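You operate a simulated robot arm through the tools that you are given. There is no shell and no other tool.

Carry out the task below with a simulated robot arm. There is one attempt and no reset: what you move stays moved.

JOB
Level the side shelf with the spirit level.
Fine: push the bottle to the end by the tool ledge, lay the level across, turn the leg wheel till the bubble is between its lines, put the level back. Set down upright: yellow spirit level.
Where things are to end (x, y in the base frame): bottle with the blue cap within 0.04 m of [0.85, 0.13].

The check looks at the end state, three seconds after you hand in, the way a careful person would. Anything else that was tipped, shoved, dropped, spilled or broken makes it a failure.

ROBOT AND FRAMES
A 7-joint arm with a two-finger parallel gripper, fixed in place. Base frame: the origin is at the foot of the arm, x ahead of it, y to its left, z up. Units: m, rad, N and s.
With the tool pointing down near the work surface it reaches from about 0.3 to 0.86 m from the base axis. Its first joint turns from -2.496 to 2.496 rad. Payload 3 kg.
The tool frame sits at the grasp point between the pads (the TCP): z along the fingers, y along the line on which they close. The tips reach 0.03 m beyond it. The gripper opens to 0.094 m. The fingers are 0.028 m wide and 0.01 m thick; the gripper's body (0.05 by 0.096 m) begins 0.055 m behind the TCP.
Orientation is that of the tool frame in the base frame, as a unit quaternion [w, x, y, z]. With the fingers straight down and closing along the base's y, the tool's x points along the base's -x, its y along +y and its z along -z.

CONTROLS
- The arm moves only by the tool arm_command. Its arguments are lists of equal length, an entry for each row: "offset": the shift along the tool's x, y, z in m, a list of three; "turn": the turn, a rotation vector about the tool's x, y, z in rad, a list of three; "jaw": the opening, from 0 (shut) to 1 (fully open). In form: {"offset": [[tx, ty, tz], ...], "turn": [[ax, ay, az], ...], "jaw": [jaw, ...]}. A call has 1 to 20 rows; each row is the pose to reach, as a shift and turn from the pose commanded when the call began, along the tool's axes at that moment. Rows are played at 5 a second. More than 0.05 m and 0.15 rad between two rows, or a gripper value outside its range, and nothing of the call is played. A pose out of reach is approached as far as the arm can. The call stops where the force on the tool passes 60 N (or 10 N more than at its start, if that is more) or the arm is blocked; 0.2 s more then pass. The fingers move at their own pace (about 0.072 m/s each) and stop on an object; they squeeze with about 29 N. The grip force told is the motor's: it shows also when the fingers shut on nothing. Time passes only in rows, and 0.2 s behind the last, so rows that repeat a pose let the fingers close. The reply holds the time, the measured pose of the TCP, the force on the tool along the base axes, the opening and the grip force, in the units named above and with some noise, with the torque about the TCP (base axes, N m) and any sound that the robot's microphone picked up.
- Cameras (640 x 400 px; columns grow to the right, rows downward): "scene" is fixed at [0.0563, -0.5213, 1.6133]; the picture's right is [0.66, -0.75, 0.00], its down [-0.33, -0.29, -0.90] and it looks along [0.68, 0.59, -0.44] (base axes); focal length 356 px, centre (320, 200). "wrist" rides on the gripper at [0.076, 0.014, -0.103] in the tool frame; the picture's right is [-0.18, 0.98, 0.00], its down [-0.75, -0.14, -0.64] and it looks along [-0.63, -0.12, 0.77] (tool axes); focal length 243 px, centre (320, 200).
- snapshot(camera): a new picture of that camera. No time passes.
- pixel_to_xyz(camera, pixels): there is no depth. For up to 12 entries [column, row, z] of the newest picture of that camera ("zoom" is the newest enlarged one), the place [x, y] in the base frame at which the ray of that pixel passes the height z, good to about 0.002 m, but the place of the scene camera against the robot may be out by one fixed shift of up to 0.025 m in any direction. No time passes.
- zoom(camera, box): a new picture of the part [left, top, right, bottom] of that camera's present view, enlarged. No time passes.
- hand_in(): hands the job in; it is judged then, once.

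Leave the gripper open and the arm clear of the work at the hand-in unless told otherwise.

The tools are called as name(argument=value, ...) on one line, values as JSON. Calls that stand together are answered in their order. arm_command: Moves the arm, as the interface text tells. Its arguments: {"type":"object","properties":{"offset":{"type":"array","items":{"type":"array","items":{"type":"number"}}},"turn":{"type":"array","items":{"type":"array","items":{"type":"number"}}},"jaw":{"type":"array","items":{"type":"number"}}},"required":["offset","turn","jaw"]} The other tools are called the same way: snapshot (camera) takes a picture; pixel_to_xyz (camera, pixels) gives the place at which the rays of pixels pass given heights; zoom (camera, box) takes an enlarged picture of a part of a camera's view; hand_in () hands the job in.

At the start:

```text
time_s: 0.0
ee_pos: [0.5004, 0.042, 1.3286]
tcp_rot: [-0.001, 0.0, 1.0, 0.0]
wrist_force: [0.1, -0.4, -0.2]
wrist_torque: [0.0, -0.02, 0.0]
finger_gap: 0.0939
grip_force: 0.1
```

scene: 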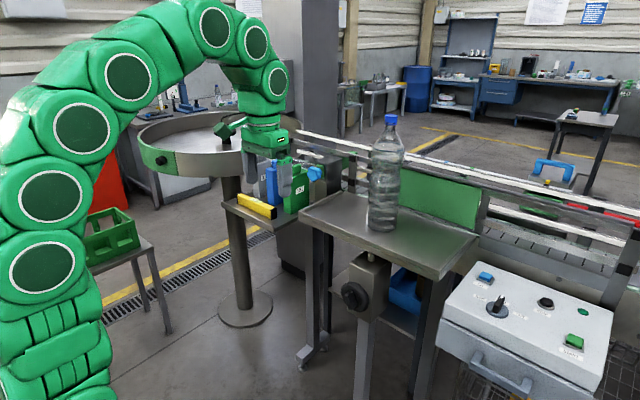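
wrist: 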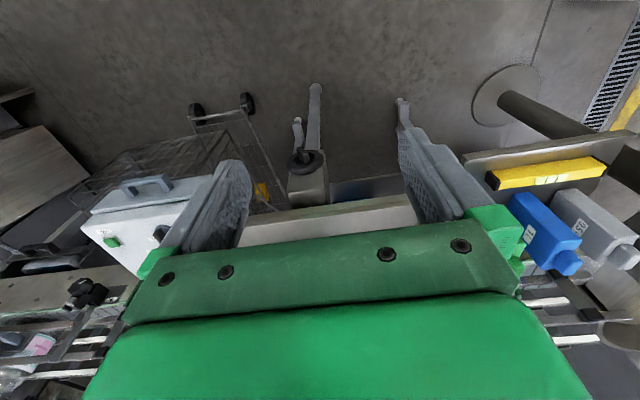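

I see the shelf with the bottle (around px 385,175), the tool ledge with the yellow level (257,205), and a leg wheel at (355,295). I'll zoom in on these areas first for detail.

zoom(camera="scene", box=[210, 110, 370, 230])

zoom(camera="scene", box=[280, 100, 500, 370])

zoom(camera="wrist", box=[440, 100, 640, 300])

```text
3.33 times, centred on (290, 170) of scene
```

zoom: 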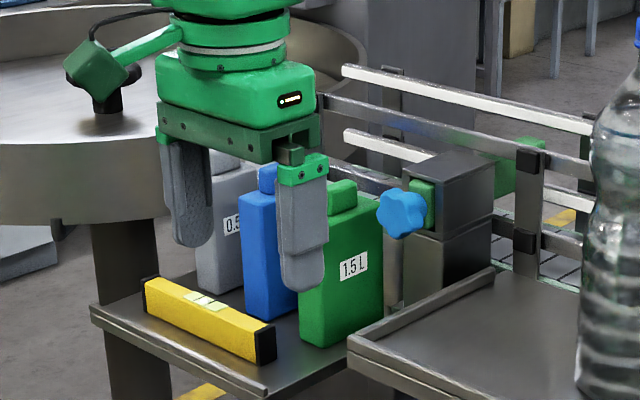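

```text
1.48 times, centred on (390, 235) of scene
```

zoom: 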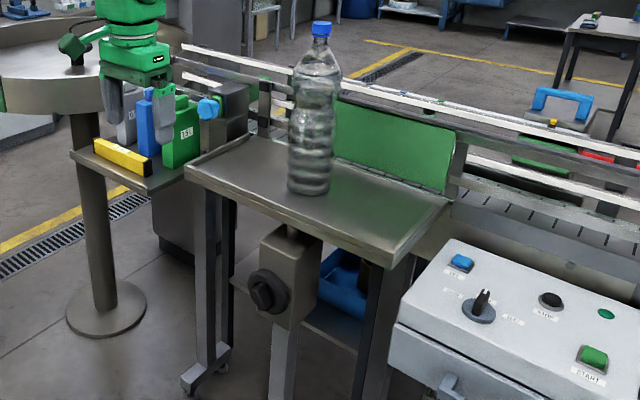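

```text
2.00 times, centred on (540, 200) of wrist
```

zoom: 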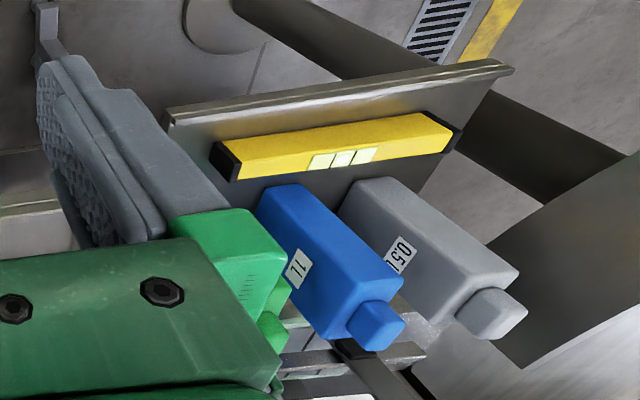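

I'll read rays of several features at candidate heights from both cameras: level centre (scene 257,205 / wrist 545,172), bottle base (scene 382,228), shelf corners (scene 300,212; 340,192; 440,277; 478,237), wheel (355,296).

pixel_to_xyz(camera="scene", pixels=[[257, 205, 0.9], [257, 205, 1.0], [382, 228, 0.9], [382, 228, 1.0], [300, 212, 0.9], [300, 212, 1.0], [440, 277, 0.9], [440, 277, 1.0], [478, 237, 0.9], [478, 237, 1.0], [355, 296, 0.8], [355, 296, 0.9]])

pixel_to_xyz(camera="wrist", pixels=[[545, 172, 0.9], [545, 172, 1.0], [545, 172, 1.1], [488, 180, 0.9], [488, 180, 1.0], [488, 180, 1.1], [605, 165, 0.9], [605, 165, 1.0], [605, 165, 1.1], [305, 165, 0.8], [305, 165, 0.9], [305, 165, 0.7]])

```text
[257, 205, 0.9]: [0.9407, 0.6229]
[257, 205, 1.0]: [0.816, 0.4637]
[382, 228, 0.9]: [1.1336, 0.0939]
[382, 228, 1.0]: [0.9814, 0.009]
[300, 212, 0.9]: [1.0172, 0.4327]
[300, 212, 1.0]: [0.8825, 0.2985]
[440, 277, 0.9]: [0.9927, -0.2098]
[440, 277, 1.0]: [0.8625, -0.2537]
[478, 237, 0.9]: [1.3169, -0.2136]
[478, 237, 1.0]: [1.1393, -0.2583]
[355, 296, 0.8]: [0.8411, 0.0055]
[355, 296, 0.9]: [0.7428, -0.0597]
```

```text
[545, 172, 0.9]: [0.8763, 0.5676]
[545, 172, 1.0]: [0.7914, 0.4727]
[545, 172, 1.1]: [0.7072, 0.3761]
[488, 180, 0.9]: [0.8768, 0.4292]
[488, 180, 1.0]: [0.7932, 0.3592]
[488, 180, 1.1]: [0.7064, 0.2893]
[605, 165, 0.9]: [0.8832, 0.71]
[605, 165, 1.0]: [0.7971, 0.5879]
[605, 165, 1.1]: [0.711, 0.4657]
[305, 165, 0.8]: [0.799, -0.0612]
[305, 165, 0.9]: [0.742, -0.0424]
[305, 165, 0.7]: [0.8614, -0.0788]
```

The wrist and scene rays agree on the wheel at about z≈0.9 (0.742, -0.05). Next I'll zoom in on the wheel, the gripper tips (to estimate the scene camera shift) and the shelf in both views.

zoom(camera="scene", box=[320, 245, 416, 325])

zoom(camera="wrist", box=[240, 70, 430, 240])

zoom(camera="scene", box=[360, 105, 424, 240])

zoom(camera="scene", box=[230, 130, 310, 210])

```text
5.00 times, centred on (368, 285) of scene
```

zoom: 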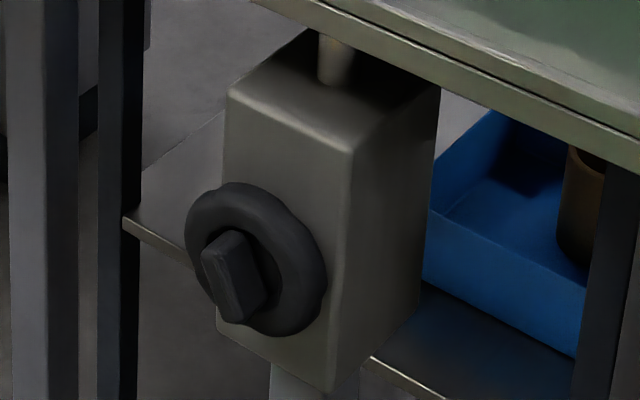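

```text
2.35 times, centred on (335, 155) of wrist
```

zoom: 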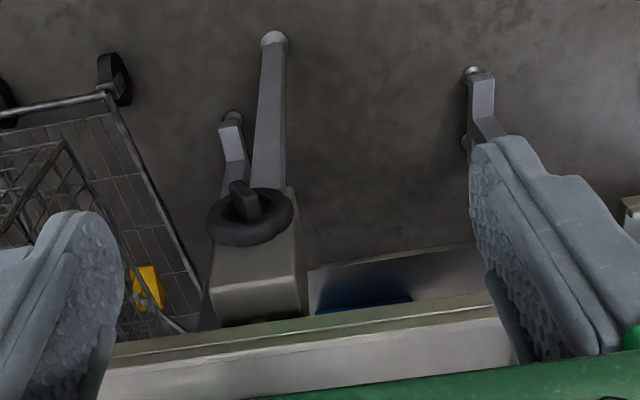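

```text
2.96 times, centred on (392, 172) of scene
```

zoom: 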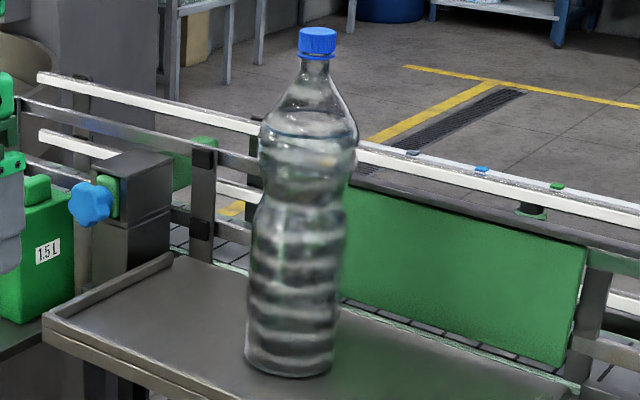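

```text
5.00 times, centred on (270, 170) of scene
```

zoom: 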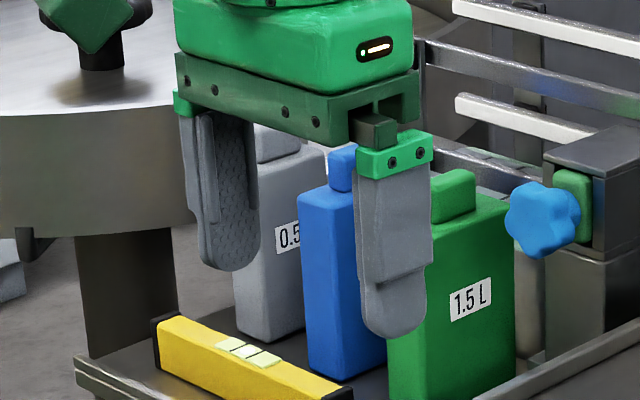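

I'll use the last zoom (gripper tips) to estimate the scene camera's shift: fingertips at zoom (232,268) and (393,337), known height about 1.2986.

pixel_to_xyz(camera="zoom", pixels=[[232, 268, 1.2986], [393, 337, 1.2986], [255, 355, 1.0], [255, 355, 1.02], [160, 340, 1.0], [350, 390, 1.0]])

pixel_to_xyz(camera="scene", pixels=[[382, 228, 1.05], [382, 228, 1.1], [300, 212, 1.05], [300, 212, 1.1], [440, 277, 1.05], [440, 277, 1.1], [478, 237, 1.05], [478, 237, 1.1], [391, 118, 1.35], [391, 118, 1.4]])

pixel_to_xyz(camera="wrist", pixels=[[250, 228, 1.05], [250, 228, 1.1], [410, 204, 1.05], [410, 204, 1.1]])

```text
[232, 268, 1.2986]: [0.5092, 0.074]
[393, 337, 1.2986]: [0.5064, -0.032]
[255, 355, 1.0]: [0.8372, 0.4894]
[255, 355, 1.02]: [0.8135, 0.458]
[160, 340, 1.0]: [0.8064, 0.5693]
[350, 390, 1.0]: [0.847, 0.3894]
```

```text
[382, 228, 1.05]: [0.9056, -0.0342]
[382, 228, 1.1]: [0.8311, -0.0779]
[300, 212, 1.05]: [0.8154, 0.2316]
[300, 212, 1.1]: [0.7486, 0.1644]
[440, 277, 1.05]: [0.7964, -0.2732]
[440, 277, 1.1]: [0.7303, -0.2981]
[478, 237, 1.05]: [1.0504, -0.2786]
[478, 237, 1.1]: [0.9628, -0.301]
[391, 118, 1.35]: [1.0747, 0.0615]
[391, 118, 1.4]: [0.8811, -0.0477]
```

```text
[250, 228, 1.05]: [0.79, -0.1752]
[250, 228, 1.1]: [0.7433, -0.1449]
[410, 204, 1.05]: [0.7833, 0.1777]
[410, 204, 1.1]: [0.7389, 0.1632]
```

The fingertips imply a scene shift of roughly (-0.008, +0.021). Shelf top is about z≈1.09, x 0.735–0.965, y -0.28–0.19; bottle about (0.85,-0.05), top ≈1.4; level about (0.77,0.45), top z≈1.025. Next I back off, raise and tilt the tool forward so the wrist camera can look onto the shelf.

arm_command(offset=[[0.02, 0, -0.015], [0.04, 0, -0.03], [0.06, 0, -0.045], [0.08, 0, -0.06], [0.08, 0, -0.06]], turn=[[0, -0.14, 0], [0, -0.28, 0], [0, -0.42, 0], [0, -0.55, 0], [0, -0.55, 0]], jaw=[1, 1, 1, 1, 1])

snapshot(camera="wrist")

snapshot(camera="scene")

```text
time_s: 1.2
ee_pos: [0.4253, 0.0419, 1.3839]
tcp_rot: [0.264, -0.001, 0.964, 0.008]
wrist_force: [0.2, -0.2, 0.2]
wrist_torque: [0.0, 0.0, -0.01]
finger_gap: 0.0939
grip_force: 0.2
```

```text
taken
```

wrist: 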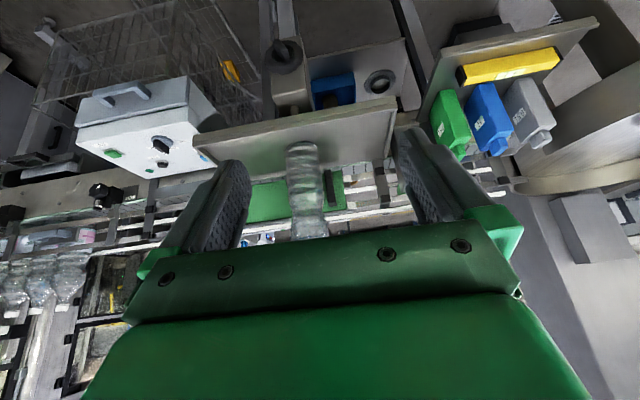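

```text
taken
```

scene: 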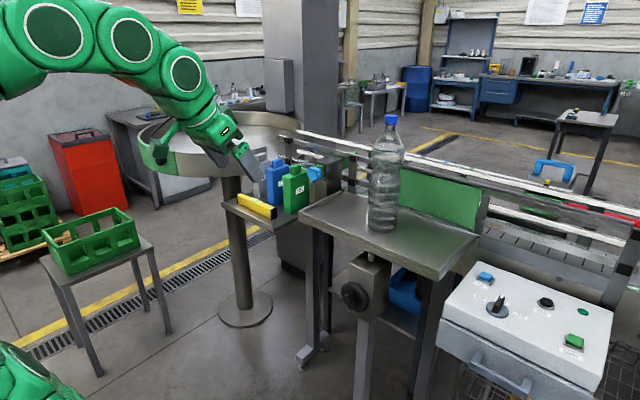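

Now the wrist camera sees the shelf, bottle and ledge. I'll zoom in on them: shelf (190-400, 90-210), ledge (420-600, 20-160), and bottle.

zoom(camera="wrist", box=[180, 20, 410, 240])

zoom(camera="wrist", box=[400, 10, 620, 170])

zoom(camera="scene", box=[215, 110, 345, 240])

```text
1.82 times, centred on (295, 130) of wrist
```

zoom: 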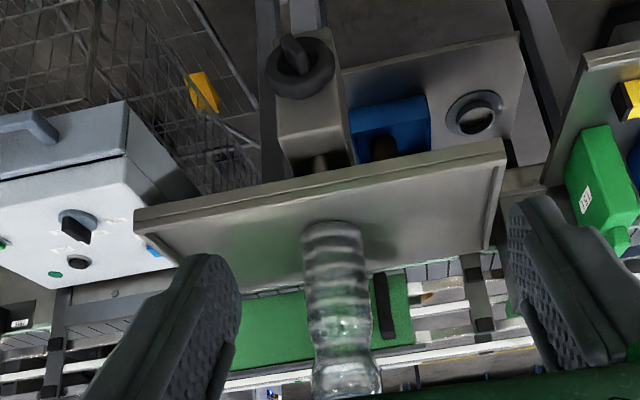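

```text
2.50 times, centred on (510, 90) of wrist
```

zoom: 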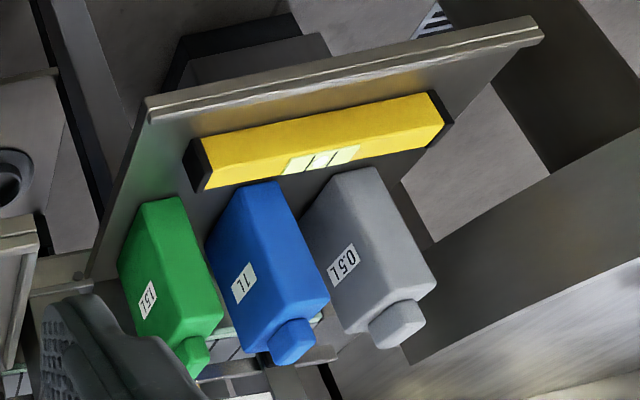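

```text
3.08 times, centred on (280, 175) of scene
```

zoom: 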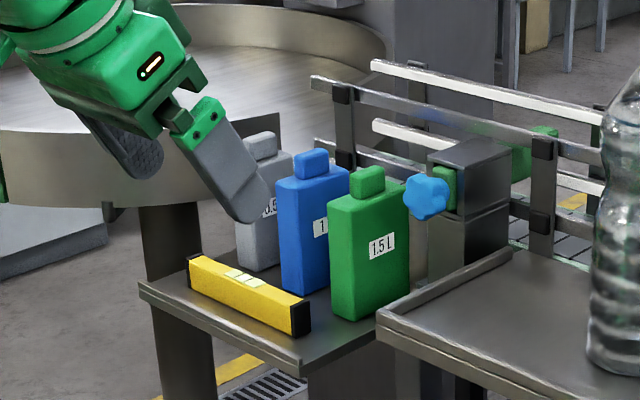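

The level sits right in front of three canisters on the ledge. I'll zoom in tightly on the level and canisters to measure clearance, and on the wheel.

zoom(camera="wrist", box=[450, 30, 570, 105])

zoom(camera="scene", box=[230, 180, 290, 230])

zoom(camera="wrist", box=[255, 20, 345, 110])

```text
5.33 times, centred on (510, 68) of wrist
```

zoom: 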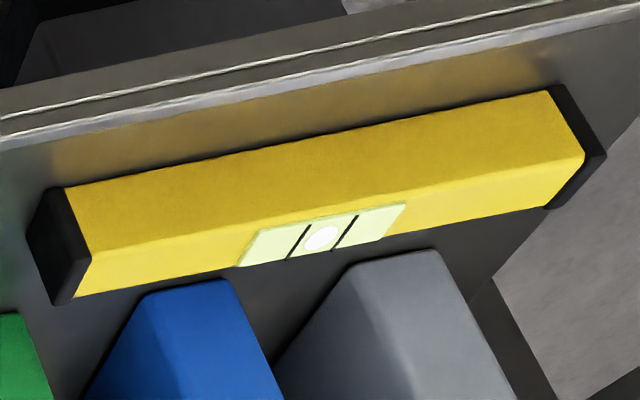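

```text
8.00 times, centred on (260, 205) of scene
```

zoom: 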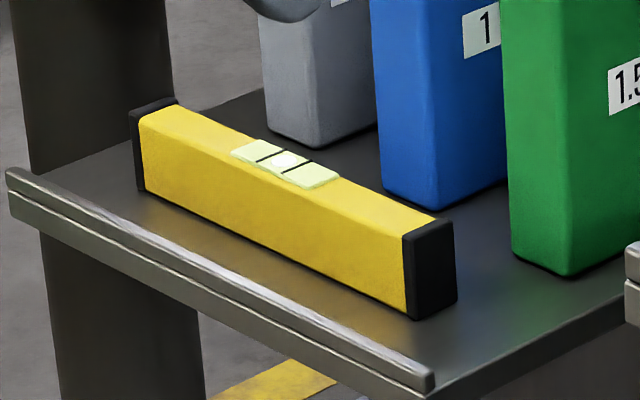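

```text
4.44 times, centred on (300, 65) of wrist
```

zoom: 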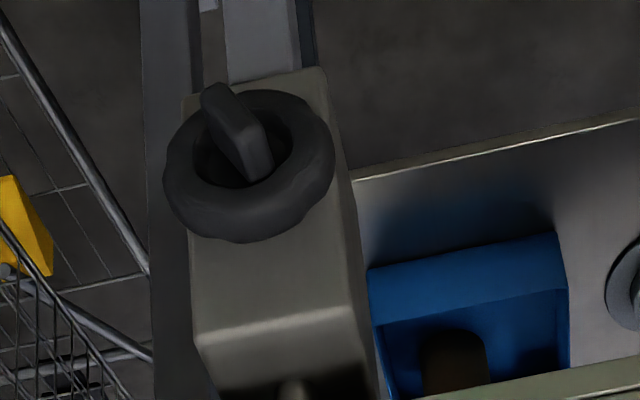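

The bubble reads centred on the ledge (so the ledge is level), and I can see a bar handle across the wheel. Now I'll zoom in on the shelf and bottle base in the wrist view to measure precisely.

zoom(camera="wrist", box=[190, 85, 310, 165])

zoom(camera="wrist", box=[280, 85, 400, 165])

```text
5.00 times, centred on (250, 125) of wrist
```

zoom: 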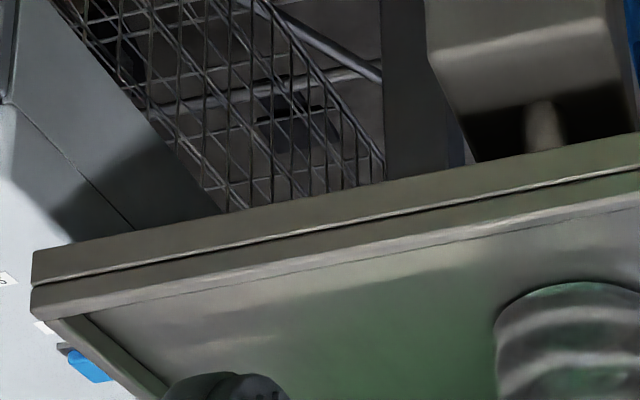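

```text
5.00 times, centred on (340, 125) of wrist
```

zoom: 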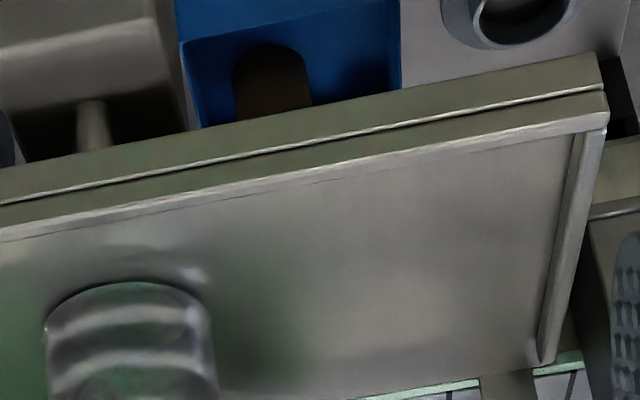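

Measuring from the wrist view: rim front corners at wrist (193.6,148.6) and (397.4,110.6), bottle base centre about (303,148), and slab edges, at several heights.

pixel_to_xyz(camera="wrist", pixels=[[193.6, 148.6, 1.08], [193.6, 148.6, 1.12], [397.4, 110.6, 1.08], [397.4, 110.6, 1.12], [302, 149, 1.08], [302, 149, 1.12], [312, 122, 1.08], [312, 122, 1.12]])

zoom(camera="scene", box=[285, 180, 385, 250])

zoom(camera="scene", box=[385, 210, 485, 290])

```text
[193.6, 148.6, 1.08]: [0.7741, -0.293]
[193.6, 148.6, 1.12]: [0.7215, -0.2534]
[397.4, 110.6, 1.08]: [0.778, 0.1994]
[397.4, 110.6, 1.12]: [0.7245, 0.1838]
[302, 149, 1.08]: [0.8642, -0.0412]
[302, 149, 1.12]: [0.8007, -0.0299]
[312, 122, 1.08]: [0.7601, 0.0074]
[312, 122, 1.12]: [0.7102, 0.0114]
```

```text
5.71 times, centred on (335, 215) of scene
```

zoom: 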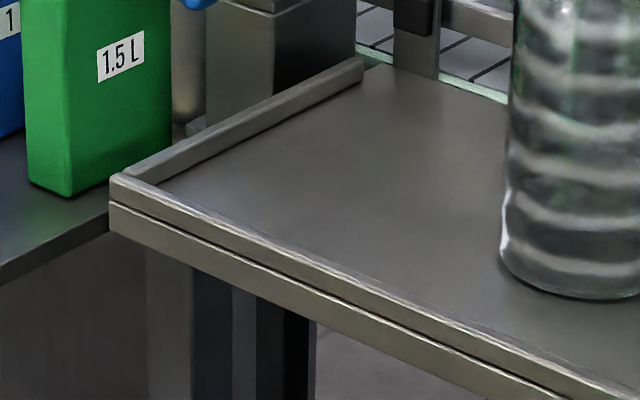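

```text
5.00 times, centred on (435, 250) of scene
```

zoom: 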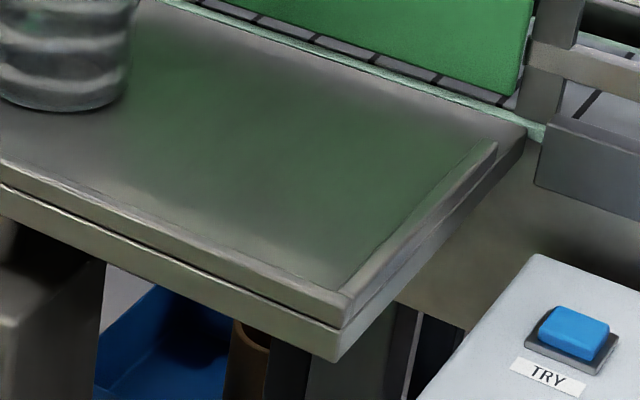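

Bottle base is near (0.84,-0.037), diameter ≈0.088; shelf rim top z≈1.10. I'll push it with the outer face of the +y finger (jaws open, tool tilted about 45° forward) from its -y side. First I move to a pre-push pose at about (0.72,-0.20,1.22), going sideways and then forward.

arm_command(offset=[[0, -0.0484, 0], [0, -0.0968, 0], [0, -0.1452, 0], [0, -0.1936, 0], [0, -0.242, 0], [-0.021, -0.242, 0.0376], [-0.0419, -0.242, 0.0751], [-0.0629, -0.242, 0.1127], [-0.0838, -0.242, 0.1502], [-0.1048, -0.242, 0.1878], [-0.1257, -0.242, 0.2254], [-0.1467, -0.242, 0.2629], [-0.1676, -0.242, 0.3005], [-0.1676, -0.242, 0.3005], [-0.1676, -0.242, 0.3005]], turn=[[0, 0, 0], [0, 0, 0], [0, 0, 0], [0, 0, 0], [0, 0, 0], [0, -0.0294, 0], [0, -0.0588, 0], [0, -0.0882, 0], [0, -0.1176, 0], [0, -0.147, 0], [0, -0.1764, 0], [0, -0.2058, 0], [0, -0.235, 0], [0, -0.235, 0], [0, -0.235, 0]], jaw=[1, 1, 1, 1, 1, 1, 1, 1, 1, 1, 1, 1, 1, 1, 1])

snapshot(camera="wrist")

snapshot(camera="scene")

```text
time_s: 4.4
ee_pos: [0.7224, -0.2011, 1.2203]
tcp_rot: [0.383, -0.001, 0.924, 0.001]
wrist_force: [-0.5, 0.4, -0.1]
wrist_torque: [0.0, -0.02, 0.01]
finger_gap: 0.094
grip_force: 0.0
```

```text
taken
```

wrist: 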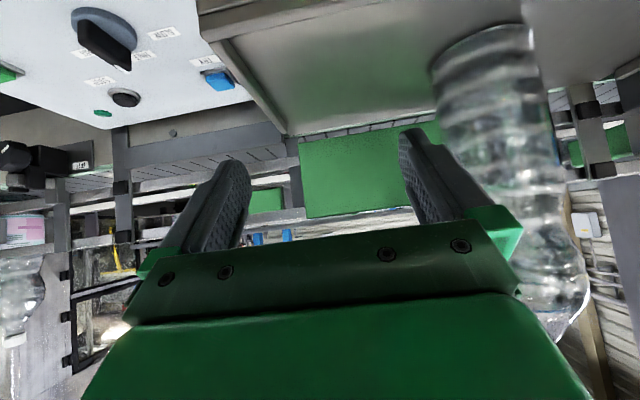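

```text
taken
```

scene: 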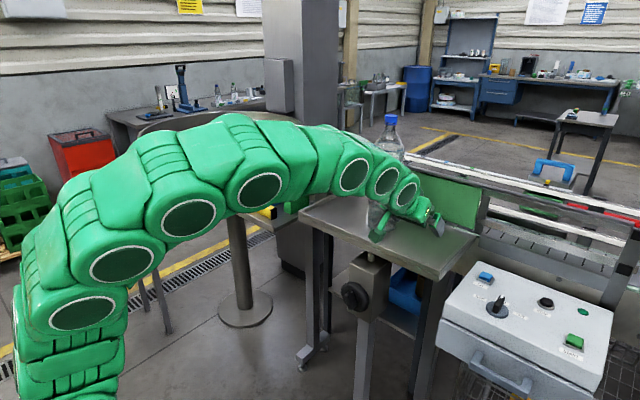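

Pose reached accurately. I'll zoom the wrist view for the bottle base and shelf corner from this second viewpoint.

zoom(camera="wrist", box=[190, 0, 350, 100])

zoom(camera="wrist", box=[400, 0, 600, 125])

zoom(camera="scene", box=[340, 150, 500, 270])

```text
4.00 times, centred on (270, 50) of wrist
```

zoom: 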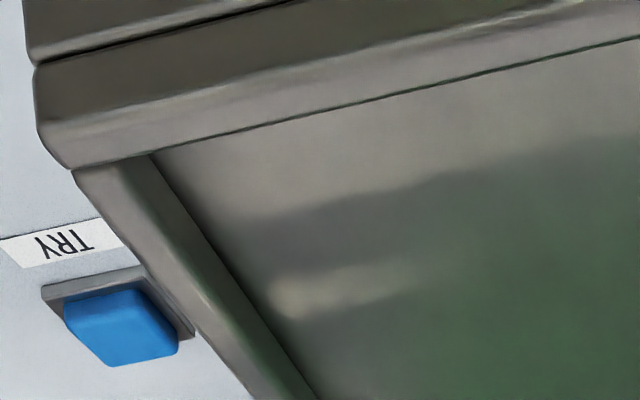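

```text
3.20 times, centred on (500, 62) of wrist
```

zoom: 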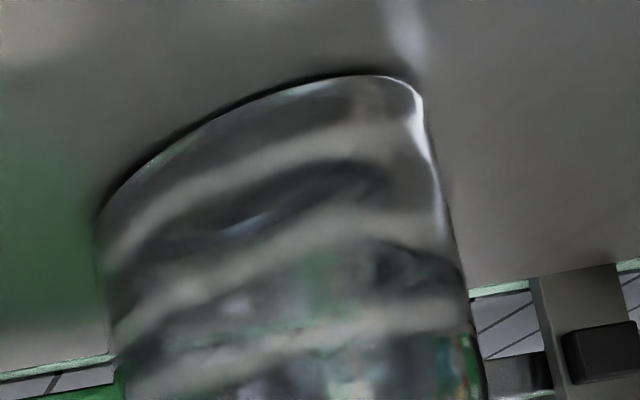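

```text
3.33 times, centred on (420, 210) of scene
```

zoom: 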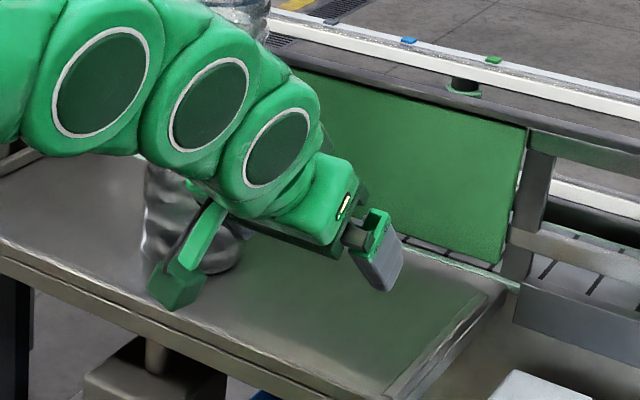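

Now I read positions in this view: rim inner corner (227.5,38.75), rim outer corner (207.5,41.25), bottle base edge points left (430.3,66.7), near (515.6,23), right (537.5,62), at two heights.

pixel_to_xyz(camera="wrist", pixels=[[227.5, 38.75, 1.08], [227.5, 38.75, 1.12], [207.5, 41.25, 1.08], [207.5, 41.25, 1.12], [430.3, 66.7, 1.08], [430.3, 66.7, 1.1], [515.6, 22.9, 1.08], [515.6, 22.9, 1.1], [537.5, 62, 1.08], [537.5, 62, 1.1]])

```text
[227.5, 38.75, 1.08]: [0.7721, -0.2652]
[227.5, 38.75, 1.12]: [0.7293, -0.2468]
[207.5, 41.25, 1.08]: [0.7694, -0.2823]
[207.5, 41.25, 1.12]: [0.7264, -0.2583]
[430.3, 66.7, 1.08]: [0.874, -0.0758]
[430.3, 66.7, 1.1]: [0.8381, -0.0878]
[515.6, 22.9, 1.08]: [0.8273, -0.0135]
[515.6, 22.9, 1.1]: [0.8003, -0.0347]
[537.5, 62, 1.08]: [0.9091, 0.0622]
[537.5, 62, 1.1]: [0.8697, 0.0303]
```

Triangulation gives shelf surface z≈1.085 and bottle centre ≈(0.852,-0.036). I move down and forward to (0.85,-0.20,1.15), beside the bottle on its -y side.

arm_command(offset=[[-0.0106, 0, 0.0354], [-0.0212, 0, 0.0707], [-0.0318, 0, 0.106], [-0.0424, 0, 0.1414], [-0.0424, 0, 0.1414], [-0.0424, 0, 0.1414]], turn=[[0, 0, 0], [0, 0, 0], [0, 0, 0], [0, 0, 0], [0, 0, 0], [0, 0, 0]], jaw=[1, 1, 1, 1, 1, 1])

snapshot(camera="wrist")

zoom(camera="scene", box=[340, 110, 500, 270])

```text
time_s: 5.8
ee_pos: [0.8513, -0.201, 1.1511]
tcp_rot: [0.384, 0.0, 0.924, 0.0]
wrist_force: [0.0, 0.0, 1.0]
wrist_torque: [-0.04, 0.01, 0.01]
finger_gap: 0.094
grip_force: 0.1
```

```text
taken
```

wrist: 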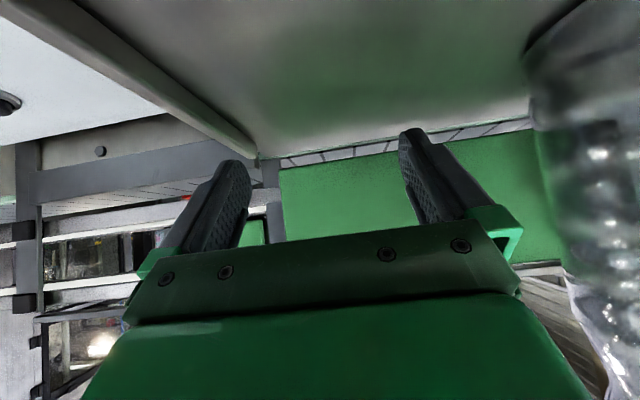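

```text
2.50 times, centred on (420, 190) of scene
```

zoom: 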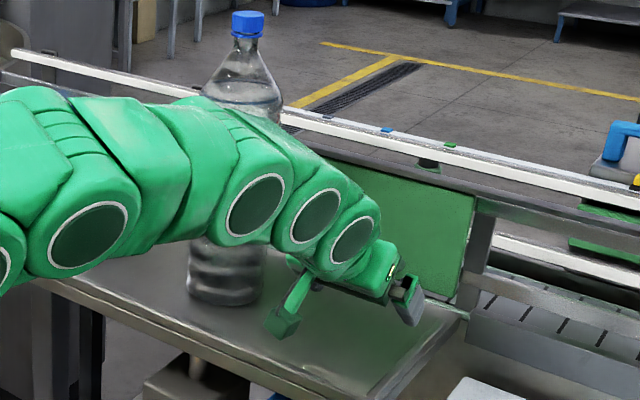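

The finger is beside the bottle with clear space under it. I now push slowly in +y: first 0.09 m, to make contact and check behaviour.

arm_command(offset=[[0, 0.015, 0], [0, 0.03, 0], [0, 0.042, 0], [0, 0.052, 0], [0, 0.06, 0], [0, 0.068, 0], [0, 0.076, 0], [0, 0.084, 0], [0, 0.092, 0], [0, 0.1, 0]], turn=[[0, 0, 0], [0, 0, 0], [0, 0, 0], [0, 0, 0], [0, 0, 0], [0, 0, 0], [0, 0, 0], [0, 0, 0], [0, 0, 0], [0, 0, 0]], jaw=[1, 1, 1, 1, 1, 1, 1, 1, 1, 1])

snapshot(camera="wrist")

zoom(camera="scene", box=[340, 110, 500, 270])

```text
time_s: 8.0
ee_pos: [0.8519, -0.1, 1.1496]
tcp_rot: [0.382, -0.001, 0.924, 0.0]
wrist_force: [-2.1, -3.5, 1.3]
wrist_torque: [0.04, 0.0, 0.11]
finger_gap: 0.0921
grip_force: 0.2
```

```text
taken
```

wrist: 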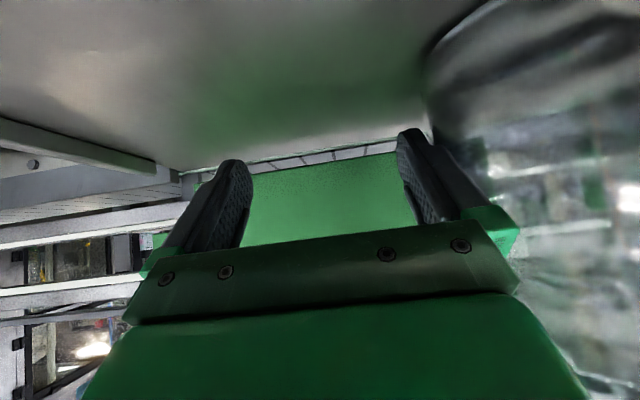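

```text
2.50 times, centred on (420, 190) of scene
```

zoom: 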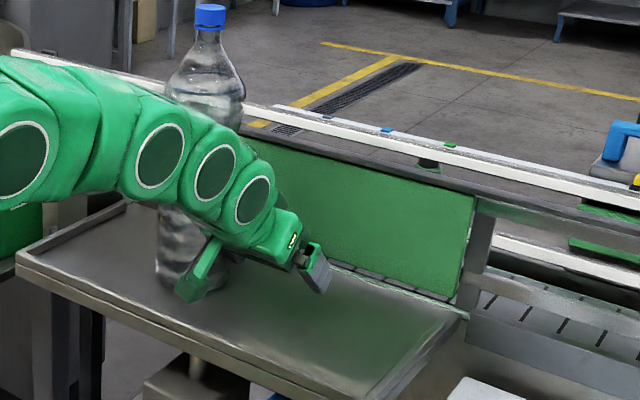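

Contact is steady (about 3.5 N) and the bottle slides upright. Bottle centre ≈ TCP y + 0.10, so I continue another 0.127 m to about y=0.127–0.13.

arm_command(offset=[[0, 0.008, 0], [0, 0.016, 0], [0, 0.024, 0], [0, 0.032, 0], [0, 0.04, 0], [0, 0.048, 0], [0, 0.056, 0], [0, 0.064, 0], [0, 0.072, 0], [0, 0.08, 0], [0, 0.088, 0], [0, 0.095, 0], [0, 0.102, 0], [0, 0.108, 0], [0, 0.114, 0], [0, 0.119, 0], [0, 0.123, 0], [0, 0.126, 0], [0, 0.126, 0]], turn=[[0, 0, 0], [0, 0, 0], [0, 0, 0], [0, 0, 0], [0, 0, 0], [0, 0, 0], [0, 0, 0], [0, 0, 0], [0, 0, 0], [0, 0, 0], [0, 0, 0], [0, 0, 0], [0, 0, 0], [0, 0, 0], [0, 0, 0], [0, 0, 0], [0, 0, 0], [0, 0, 0], [0, 0, 0]], jaw=[1, 1, 1, 1, 1, 1, 1, 1, 1, 1, 1, 1, 1, 1, 1, 1, 1, 1, 1])

snapshot(camera="scene")

zoom(camera="scene", box=[290, 90, 450, 250])

```text
time_s: 12.0
ee_pos: [0.8524, 0.0252, 1.15]
tcp_rot: [0.383, 0.0, 0.924, 0.0]
wrist_force: [-1.4, -3.1, 1.1]
wrist_torque: [0.12, -0.04, 0.03]
finger_gap: 0.0915
grip_force: 0.0
```

```text
taken
```

scene: 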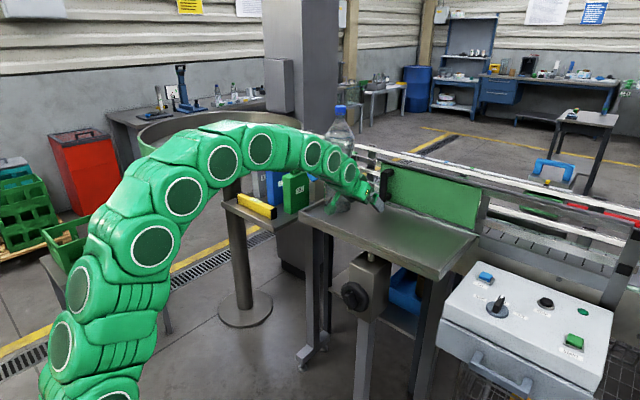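

```text
2.50 times, centred on (370, 170) of scene
```

zoom: 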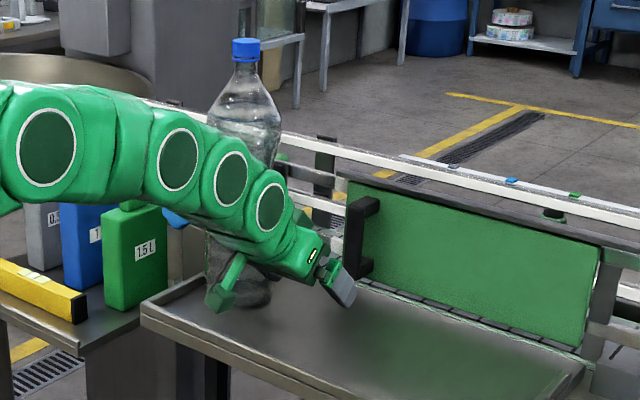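

Bottle was pushed with a steady 3 N and is upright. Now I back off in -y, then retract along the tool axis to look.

arm_command(offset=[[0, -0.02, 0], [0, -0.05, 0], [0, -0.08, 0], [0, -0.08, -0.04], [0, -0.08, -0.08], [0, -0.08, -0.12], [0, -0.08, -0.16], [0, -0.08, -0.2], [0, -0.08, -0.24], [0, -0.08, -0.28], [0, -0.08, -0.28]], turn=[[0, 0, 0], [0, 0, 0], [0, 0, 0], [0, 0, 0], [0, 0, 0], [0, 0, 0], [0, 0, 0], [0, 0, 0], [0, 0, 0], [0, 0, 0], [0, 0, 0]], jaw=[1, 1, 1, 1, 1, 1, 1, 1, 1, 1, 1])

snapshot(camera="wrist")

snapshot(camera="scene")

```text
time_s: 14.4
ee_pos: [0.6527, -0.0552, 1.3483]
tcp_rot: [0.383, 0.0, 0.924, 0.0]
wrist_force: [-0.7, -0.6, -0.1]
wrist_torque: [0.03, 0.01, -0.01]
finger_gap: 0.0939
grip_force: 0.2
```

```text
taken
```

wrist: 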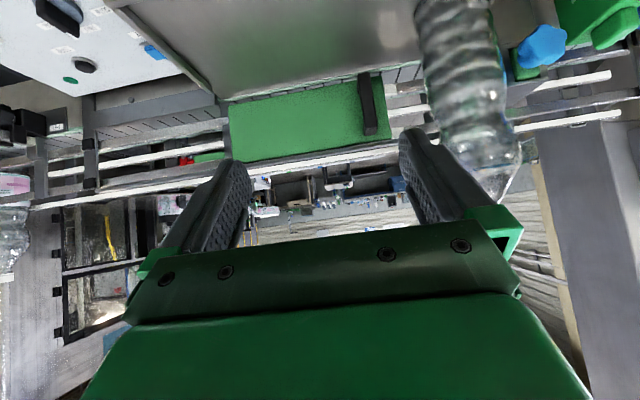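

```text
taken
```

scene: 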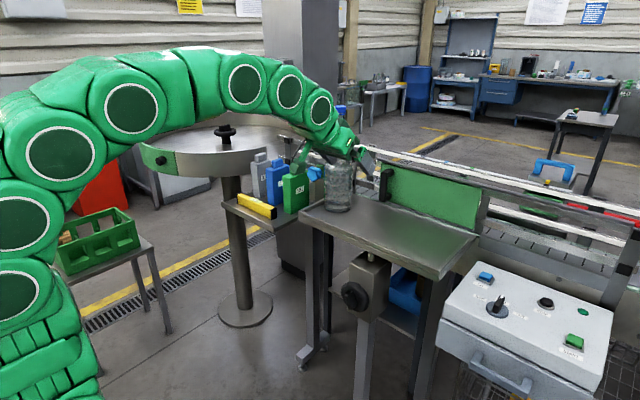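

Now I check the bottle base position: zoom in the scene around (338,200).

zoom(camera="scene", box=[290, 140, 390, 220])

pixel_to_xyz(camera="scene", pixels=[[337, 205, 1.085], [337, 207, 1.085], [381, 226.7, 1.085]])

```text
5.00 times, centred on (340, 180) of scene
```

zoom: 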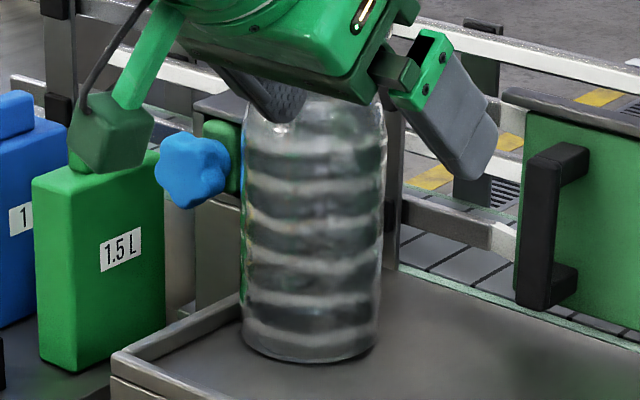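

```text
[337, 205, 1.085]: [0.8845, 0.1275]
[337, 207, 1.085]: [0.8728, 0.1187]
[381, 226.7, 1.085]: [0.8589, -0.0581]
```

The bottle is around (0.86,0.13). Now I measure the ledge objects via scene rays (correction ≈(-0.008,+0.021)) at the presumed ledge height 0.985: level end-cap bottom corners and canister base corners.

zoom(camera="scene", box=[230, 170, 310, 230])

pixel_to_xyz(camera="scene", pixels=[[271, 219.4, 0.985], [277.1, 217.75, 0.985], [284, 211.9, 0.985], [290.6, 214.6, 0.985], [267.9, 203.75, 0.985], [275, 206.25, 0.985], [253.75, 196.25, 0.985], [260, 198.75, 0.985], [313.5, 230, 0.985], [231, 206, 0.985]])

```text
6.67 times, centred on (270, 200) of scene
```

zoom: 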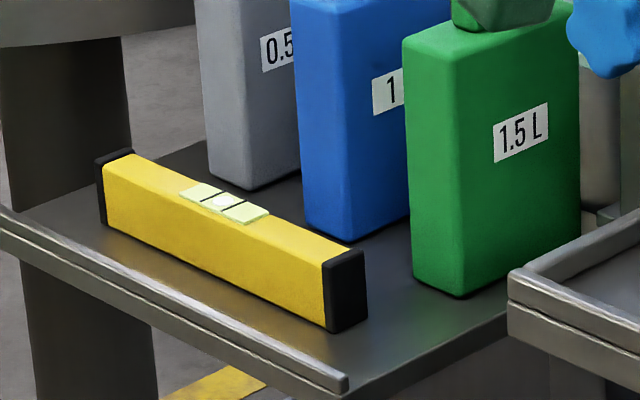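

```text
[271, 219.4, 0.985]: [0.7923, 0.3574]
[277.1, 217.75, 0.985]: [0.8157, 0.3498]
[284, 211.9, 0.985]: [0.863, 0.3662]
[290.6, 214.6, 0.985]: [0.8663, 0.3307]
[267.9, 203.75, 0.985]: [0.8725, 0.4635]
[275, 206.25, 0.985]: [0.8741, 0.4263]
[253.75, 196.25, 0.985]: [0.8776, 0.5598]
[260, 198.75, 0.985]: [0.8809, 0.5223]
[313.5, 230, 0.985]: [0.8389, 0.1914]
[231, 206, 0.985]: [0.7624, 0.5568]
```

The canister fronts are ≈0.06 m behind the level's centreline, and the level is about 0.025 wide. I plan to grasp with jaws closing along x and the tool leaning in the y–z plane. Next I re-orient (about +90° about the tool axis) at a safe height near (0.62,0.25,1.36), which also gives a top-down wrist view of the ledge.

arm_command(offset=[[0.001, 0.0217, -0.0022], [0.002, 0.0434, -0.0044], [0.003, 0.0651, -0.0067], [0.004, 0.0869, -0.0089], [0.005, 0.1086, -0.0111], [0.006, 0.1303, -0.0133], [0.007, 0.152, -0.0156], [0.0081, 0.1737, -0.0178], [0.0091, 0.1954, -0.02], [0.0101, 0.2171, -0.0222], [0.0111, 0.2389, -0.0244], [0.0121, 0.2606, -0.0267], [0.0131, 0.2823, -0.0289], [0.0141, 0.304, -0.0311], [0.0141, 0.304, -0.0311], [0.0141, 0.304, -0.0311]], turn=[[0.0155, 0.0724, 0.1179], [0.031, 0.1447, 0.2359], [0.0465, 0.2171, 0.3538], [0.062, 0.2894, 0.4717], [0.0775, 0.3618, 0.5896], [0.093, 0.4341, 0.7076], [0.1085, 0.5065, 0.8255], [0.124, 0.5789, 0.9434], [0.1395, 0.6512, 1.0614], [0.155, 0.7236, 1.1793], [0.1705, 0.7959, 1.2972], [0.186, 0.8683, 1.4151], [0.2015, 0.9406, 1.5331], [0.217, 1.013, 1.651], [0.217, 1.013, 1.651], [0.217, 1.013, 1.651]], jaw=[1, 1, 1, 1, 1, 1, 1, 1, 1, 1, 1, 1, 1, 1, 1, 1])

snapshot(camera="wrist")

snapshot(camera="scene")

```text
time_s: 17.8
ee_pos: [0.6218, 0.2475, 1.3611]
tcp_rot: [-0.182, 0.684, 0.682, 0.183]
wrist_force: [-0.3, -0.4, -0.5]
wrist_torque: [0.01, -0.01, 0.03]
finger_gap: 0.0941
grip_force: 0.1
```

```text
taken
```

wrist: 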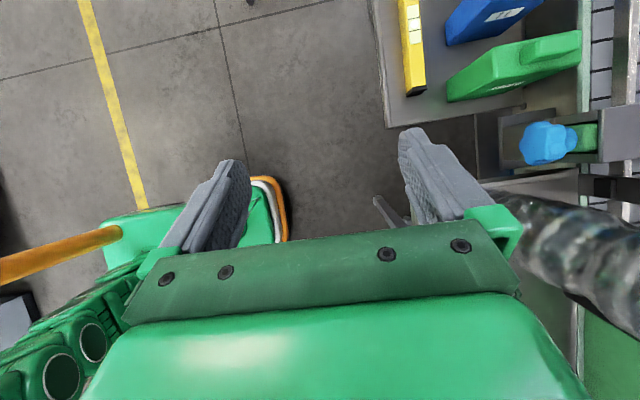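

```text
taken
```

scene: 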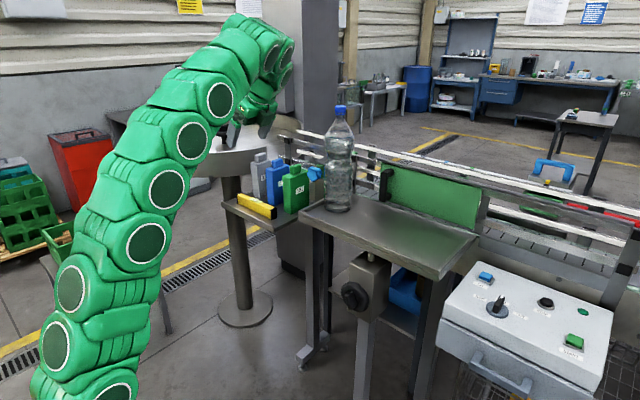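

The re-orientation worked; the wrist camera now looks down with the level at (410,50). I move to about (0.75,0.30,1.25) to get a precise top view of the level and canisters.

arm_command(offset=[[-0.0023, 0.026, 0.0241], [-0.0047, 0.052, 0.0481], [-0.007, 0.078, 0.0722], [-0.0094, 0.104, 0.0962], [-0.0117, 0.13, 0.1203], [-0.0117, 0.13, 0.1203]], turn=[[0, 0, 0], [0, 0, 0], [0, 0, 0], [0, 0, 0], [0, 0, 0], [0, 0, 0]], jaw=[1, 1, 1, 1, 1, 1])

snapshot(camera="wrist")

snapshot(camera="scene")

```text
time_s: 19.2
ee_pos: [0.7508, 0.2992, 1.2498]
tcp_rot: [-0.182, 0.683, 0.683, 0.184]
wrist_force: [0.4, -0.4, 0.2]
wrist_torque: [-0.02, -0.01, 0.0]
finger_gap: 0.0942
grip_force: 0.1
```

```text
taken
```

wrist: 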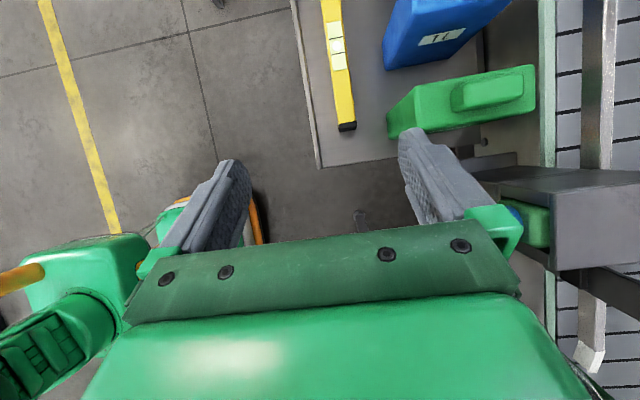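

```text
taken
```

scene: 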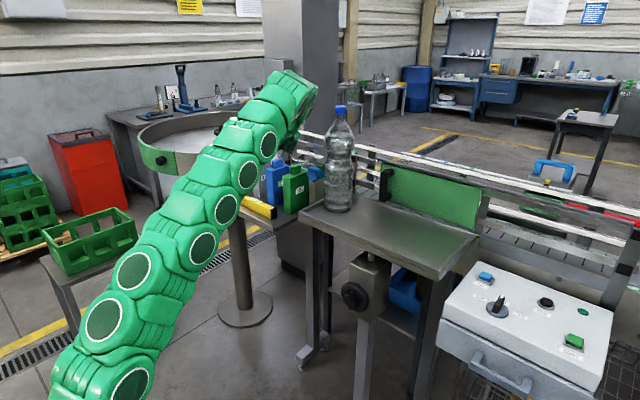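

I'll zoom in on the level and green canister from here and read candidate heights.

zoom(camera="wrist", box=[290, 0, 450, 140])

pixel_to_xyz(camera="wrist", pixels=[[347, 122, 1.0], [347, 122, 1.03], [337, 45, 1.0], [337, 45, 1.03], [339, 127, 0.98], [356, 124, 0.98], [388, 137, 0.98], [388, 137, 1.0], [384, 68, 0.98], [320, 167, 0.98], [320, 167, 1.0]])

```text
2.86 times, centred on (370, 70) of wrist
```

zoom: 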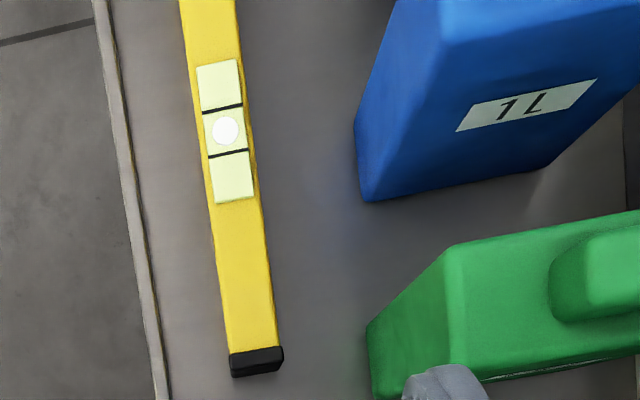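

```text
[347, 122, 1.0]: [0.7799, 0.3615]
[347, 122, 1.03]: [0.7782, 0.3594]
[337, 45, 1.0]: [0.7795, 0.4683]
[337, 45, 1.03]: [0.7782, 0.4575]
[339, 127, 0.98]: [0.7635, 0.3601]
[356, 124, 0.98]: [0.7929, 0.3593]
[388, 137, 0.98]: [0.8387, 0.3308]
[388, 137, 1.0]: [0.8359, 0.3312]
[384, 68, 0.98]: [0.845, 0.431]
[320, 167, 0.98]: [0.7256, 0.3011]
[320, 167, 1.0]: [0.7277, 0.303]
```

The top view gives: level centreline x≈0.779, near end y≈0.36, vial centre y≈0.463, top z≈1.015; canister fronts at x≥0.835, with a gap between green and blue at y 0.367–0.431. Let me also check the shelf's slope using scene rays: left rim front (298.2,211.8)/back (342.4,190.5), right rim front (440,270)/back (470,239).

pixel_to_xyz(camera="scene", pixels=[[298.2, 211.8, 1.095], [342.4, 190.5, 1.095], [342.4, 190.5, 1.085], [440, 270, 1.095], [470, 239, 1.095], [470, 239, 1.085], [440, 270, 1.085]])

zoom(camera="scene", box=[285, 180, 385, 250])

zoom(camera="scene", box=[400, 210, 490, 285])

```text
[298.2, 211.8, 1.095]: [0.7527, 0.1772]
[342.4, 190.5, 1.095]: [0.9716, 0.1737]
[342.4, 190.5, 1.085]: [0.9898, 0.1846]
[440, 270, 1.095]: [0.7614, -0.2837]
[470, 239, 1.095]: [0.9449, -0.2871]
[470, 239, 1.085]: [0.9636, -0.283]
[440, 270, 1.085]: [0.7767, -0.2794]
```

```text
5.71 times, centred on (335, 215) of scene
```

zoom: 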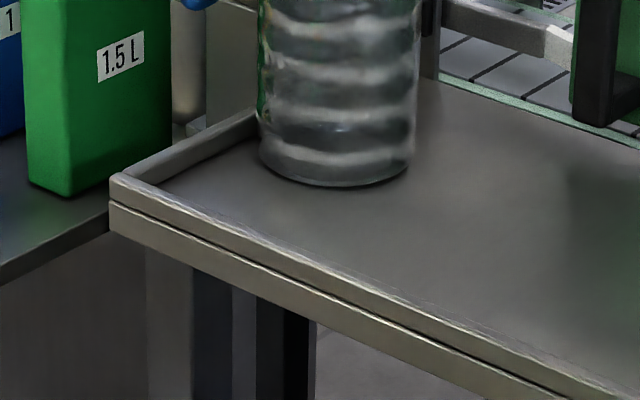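

```text
5.33 times, centred on (445, 248) of scene
```

zoom: 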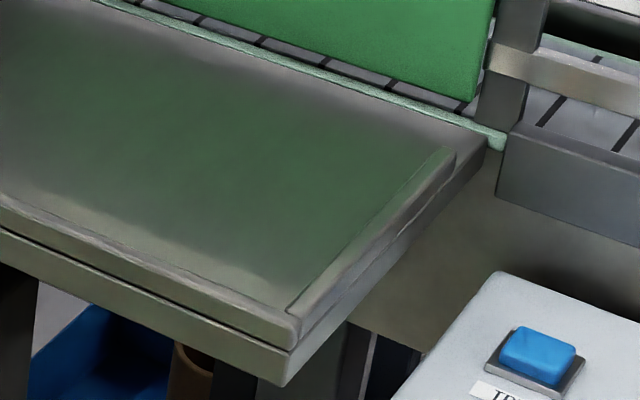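

The shelf's tilt direction isn't clear from pixels, so the level will tell. Now I approach above the level with the jaw at 0.55, to (0.777,0.445,1.10).

arm_command(offset=[[0.0084, 0.0044, 0.0337], [0.0169, 0.0089, 0.0675], [0.0253, 0.0133, 0.1012], [0.0337, 0.0177, 0.1349], [0.0422, 0.0222, 0.1687], [0.0506, 0.0266, 0.2024], [0.0506, 0.0266, 0.2024]], turn=[[0, 0, 0], [0, 0, 0], [0, 0, 0], [0, 0, 0], [0, 0, 0], [0, 0, 0], [0, 0, 0]], jaw=[0.55, 0.55, 0.55, 0.55, 0.55, 0.55, 0.55])

snapshot(camera="wrist")

zoom(camera="scene", box=[210, 110, 350, 230])

```text
time_s: 20.8
ee_pos: [0.7782, 0.4436, 1.1006]
tcp_rot: [-0.182, 0.683, 0.683, 0.183]
wrist_force: [1.1, 0.3, -0.3]
wrist_torque: [-0.03, 0.01, 0.04]
finger_gap: 0.0519
grip_force: 0.1
```

```text
taken
```

wrist: 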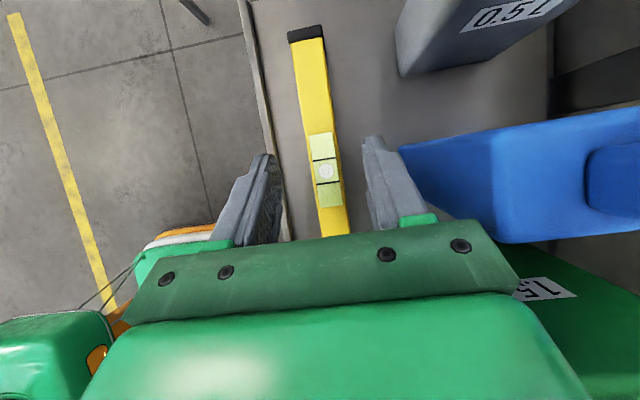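

```text
3.33 times, centred on (280, 170) of scene
```

zoom: 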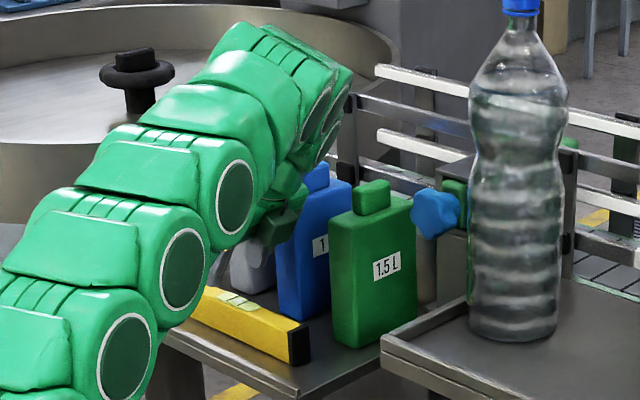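

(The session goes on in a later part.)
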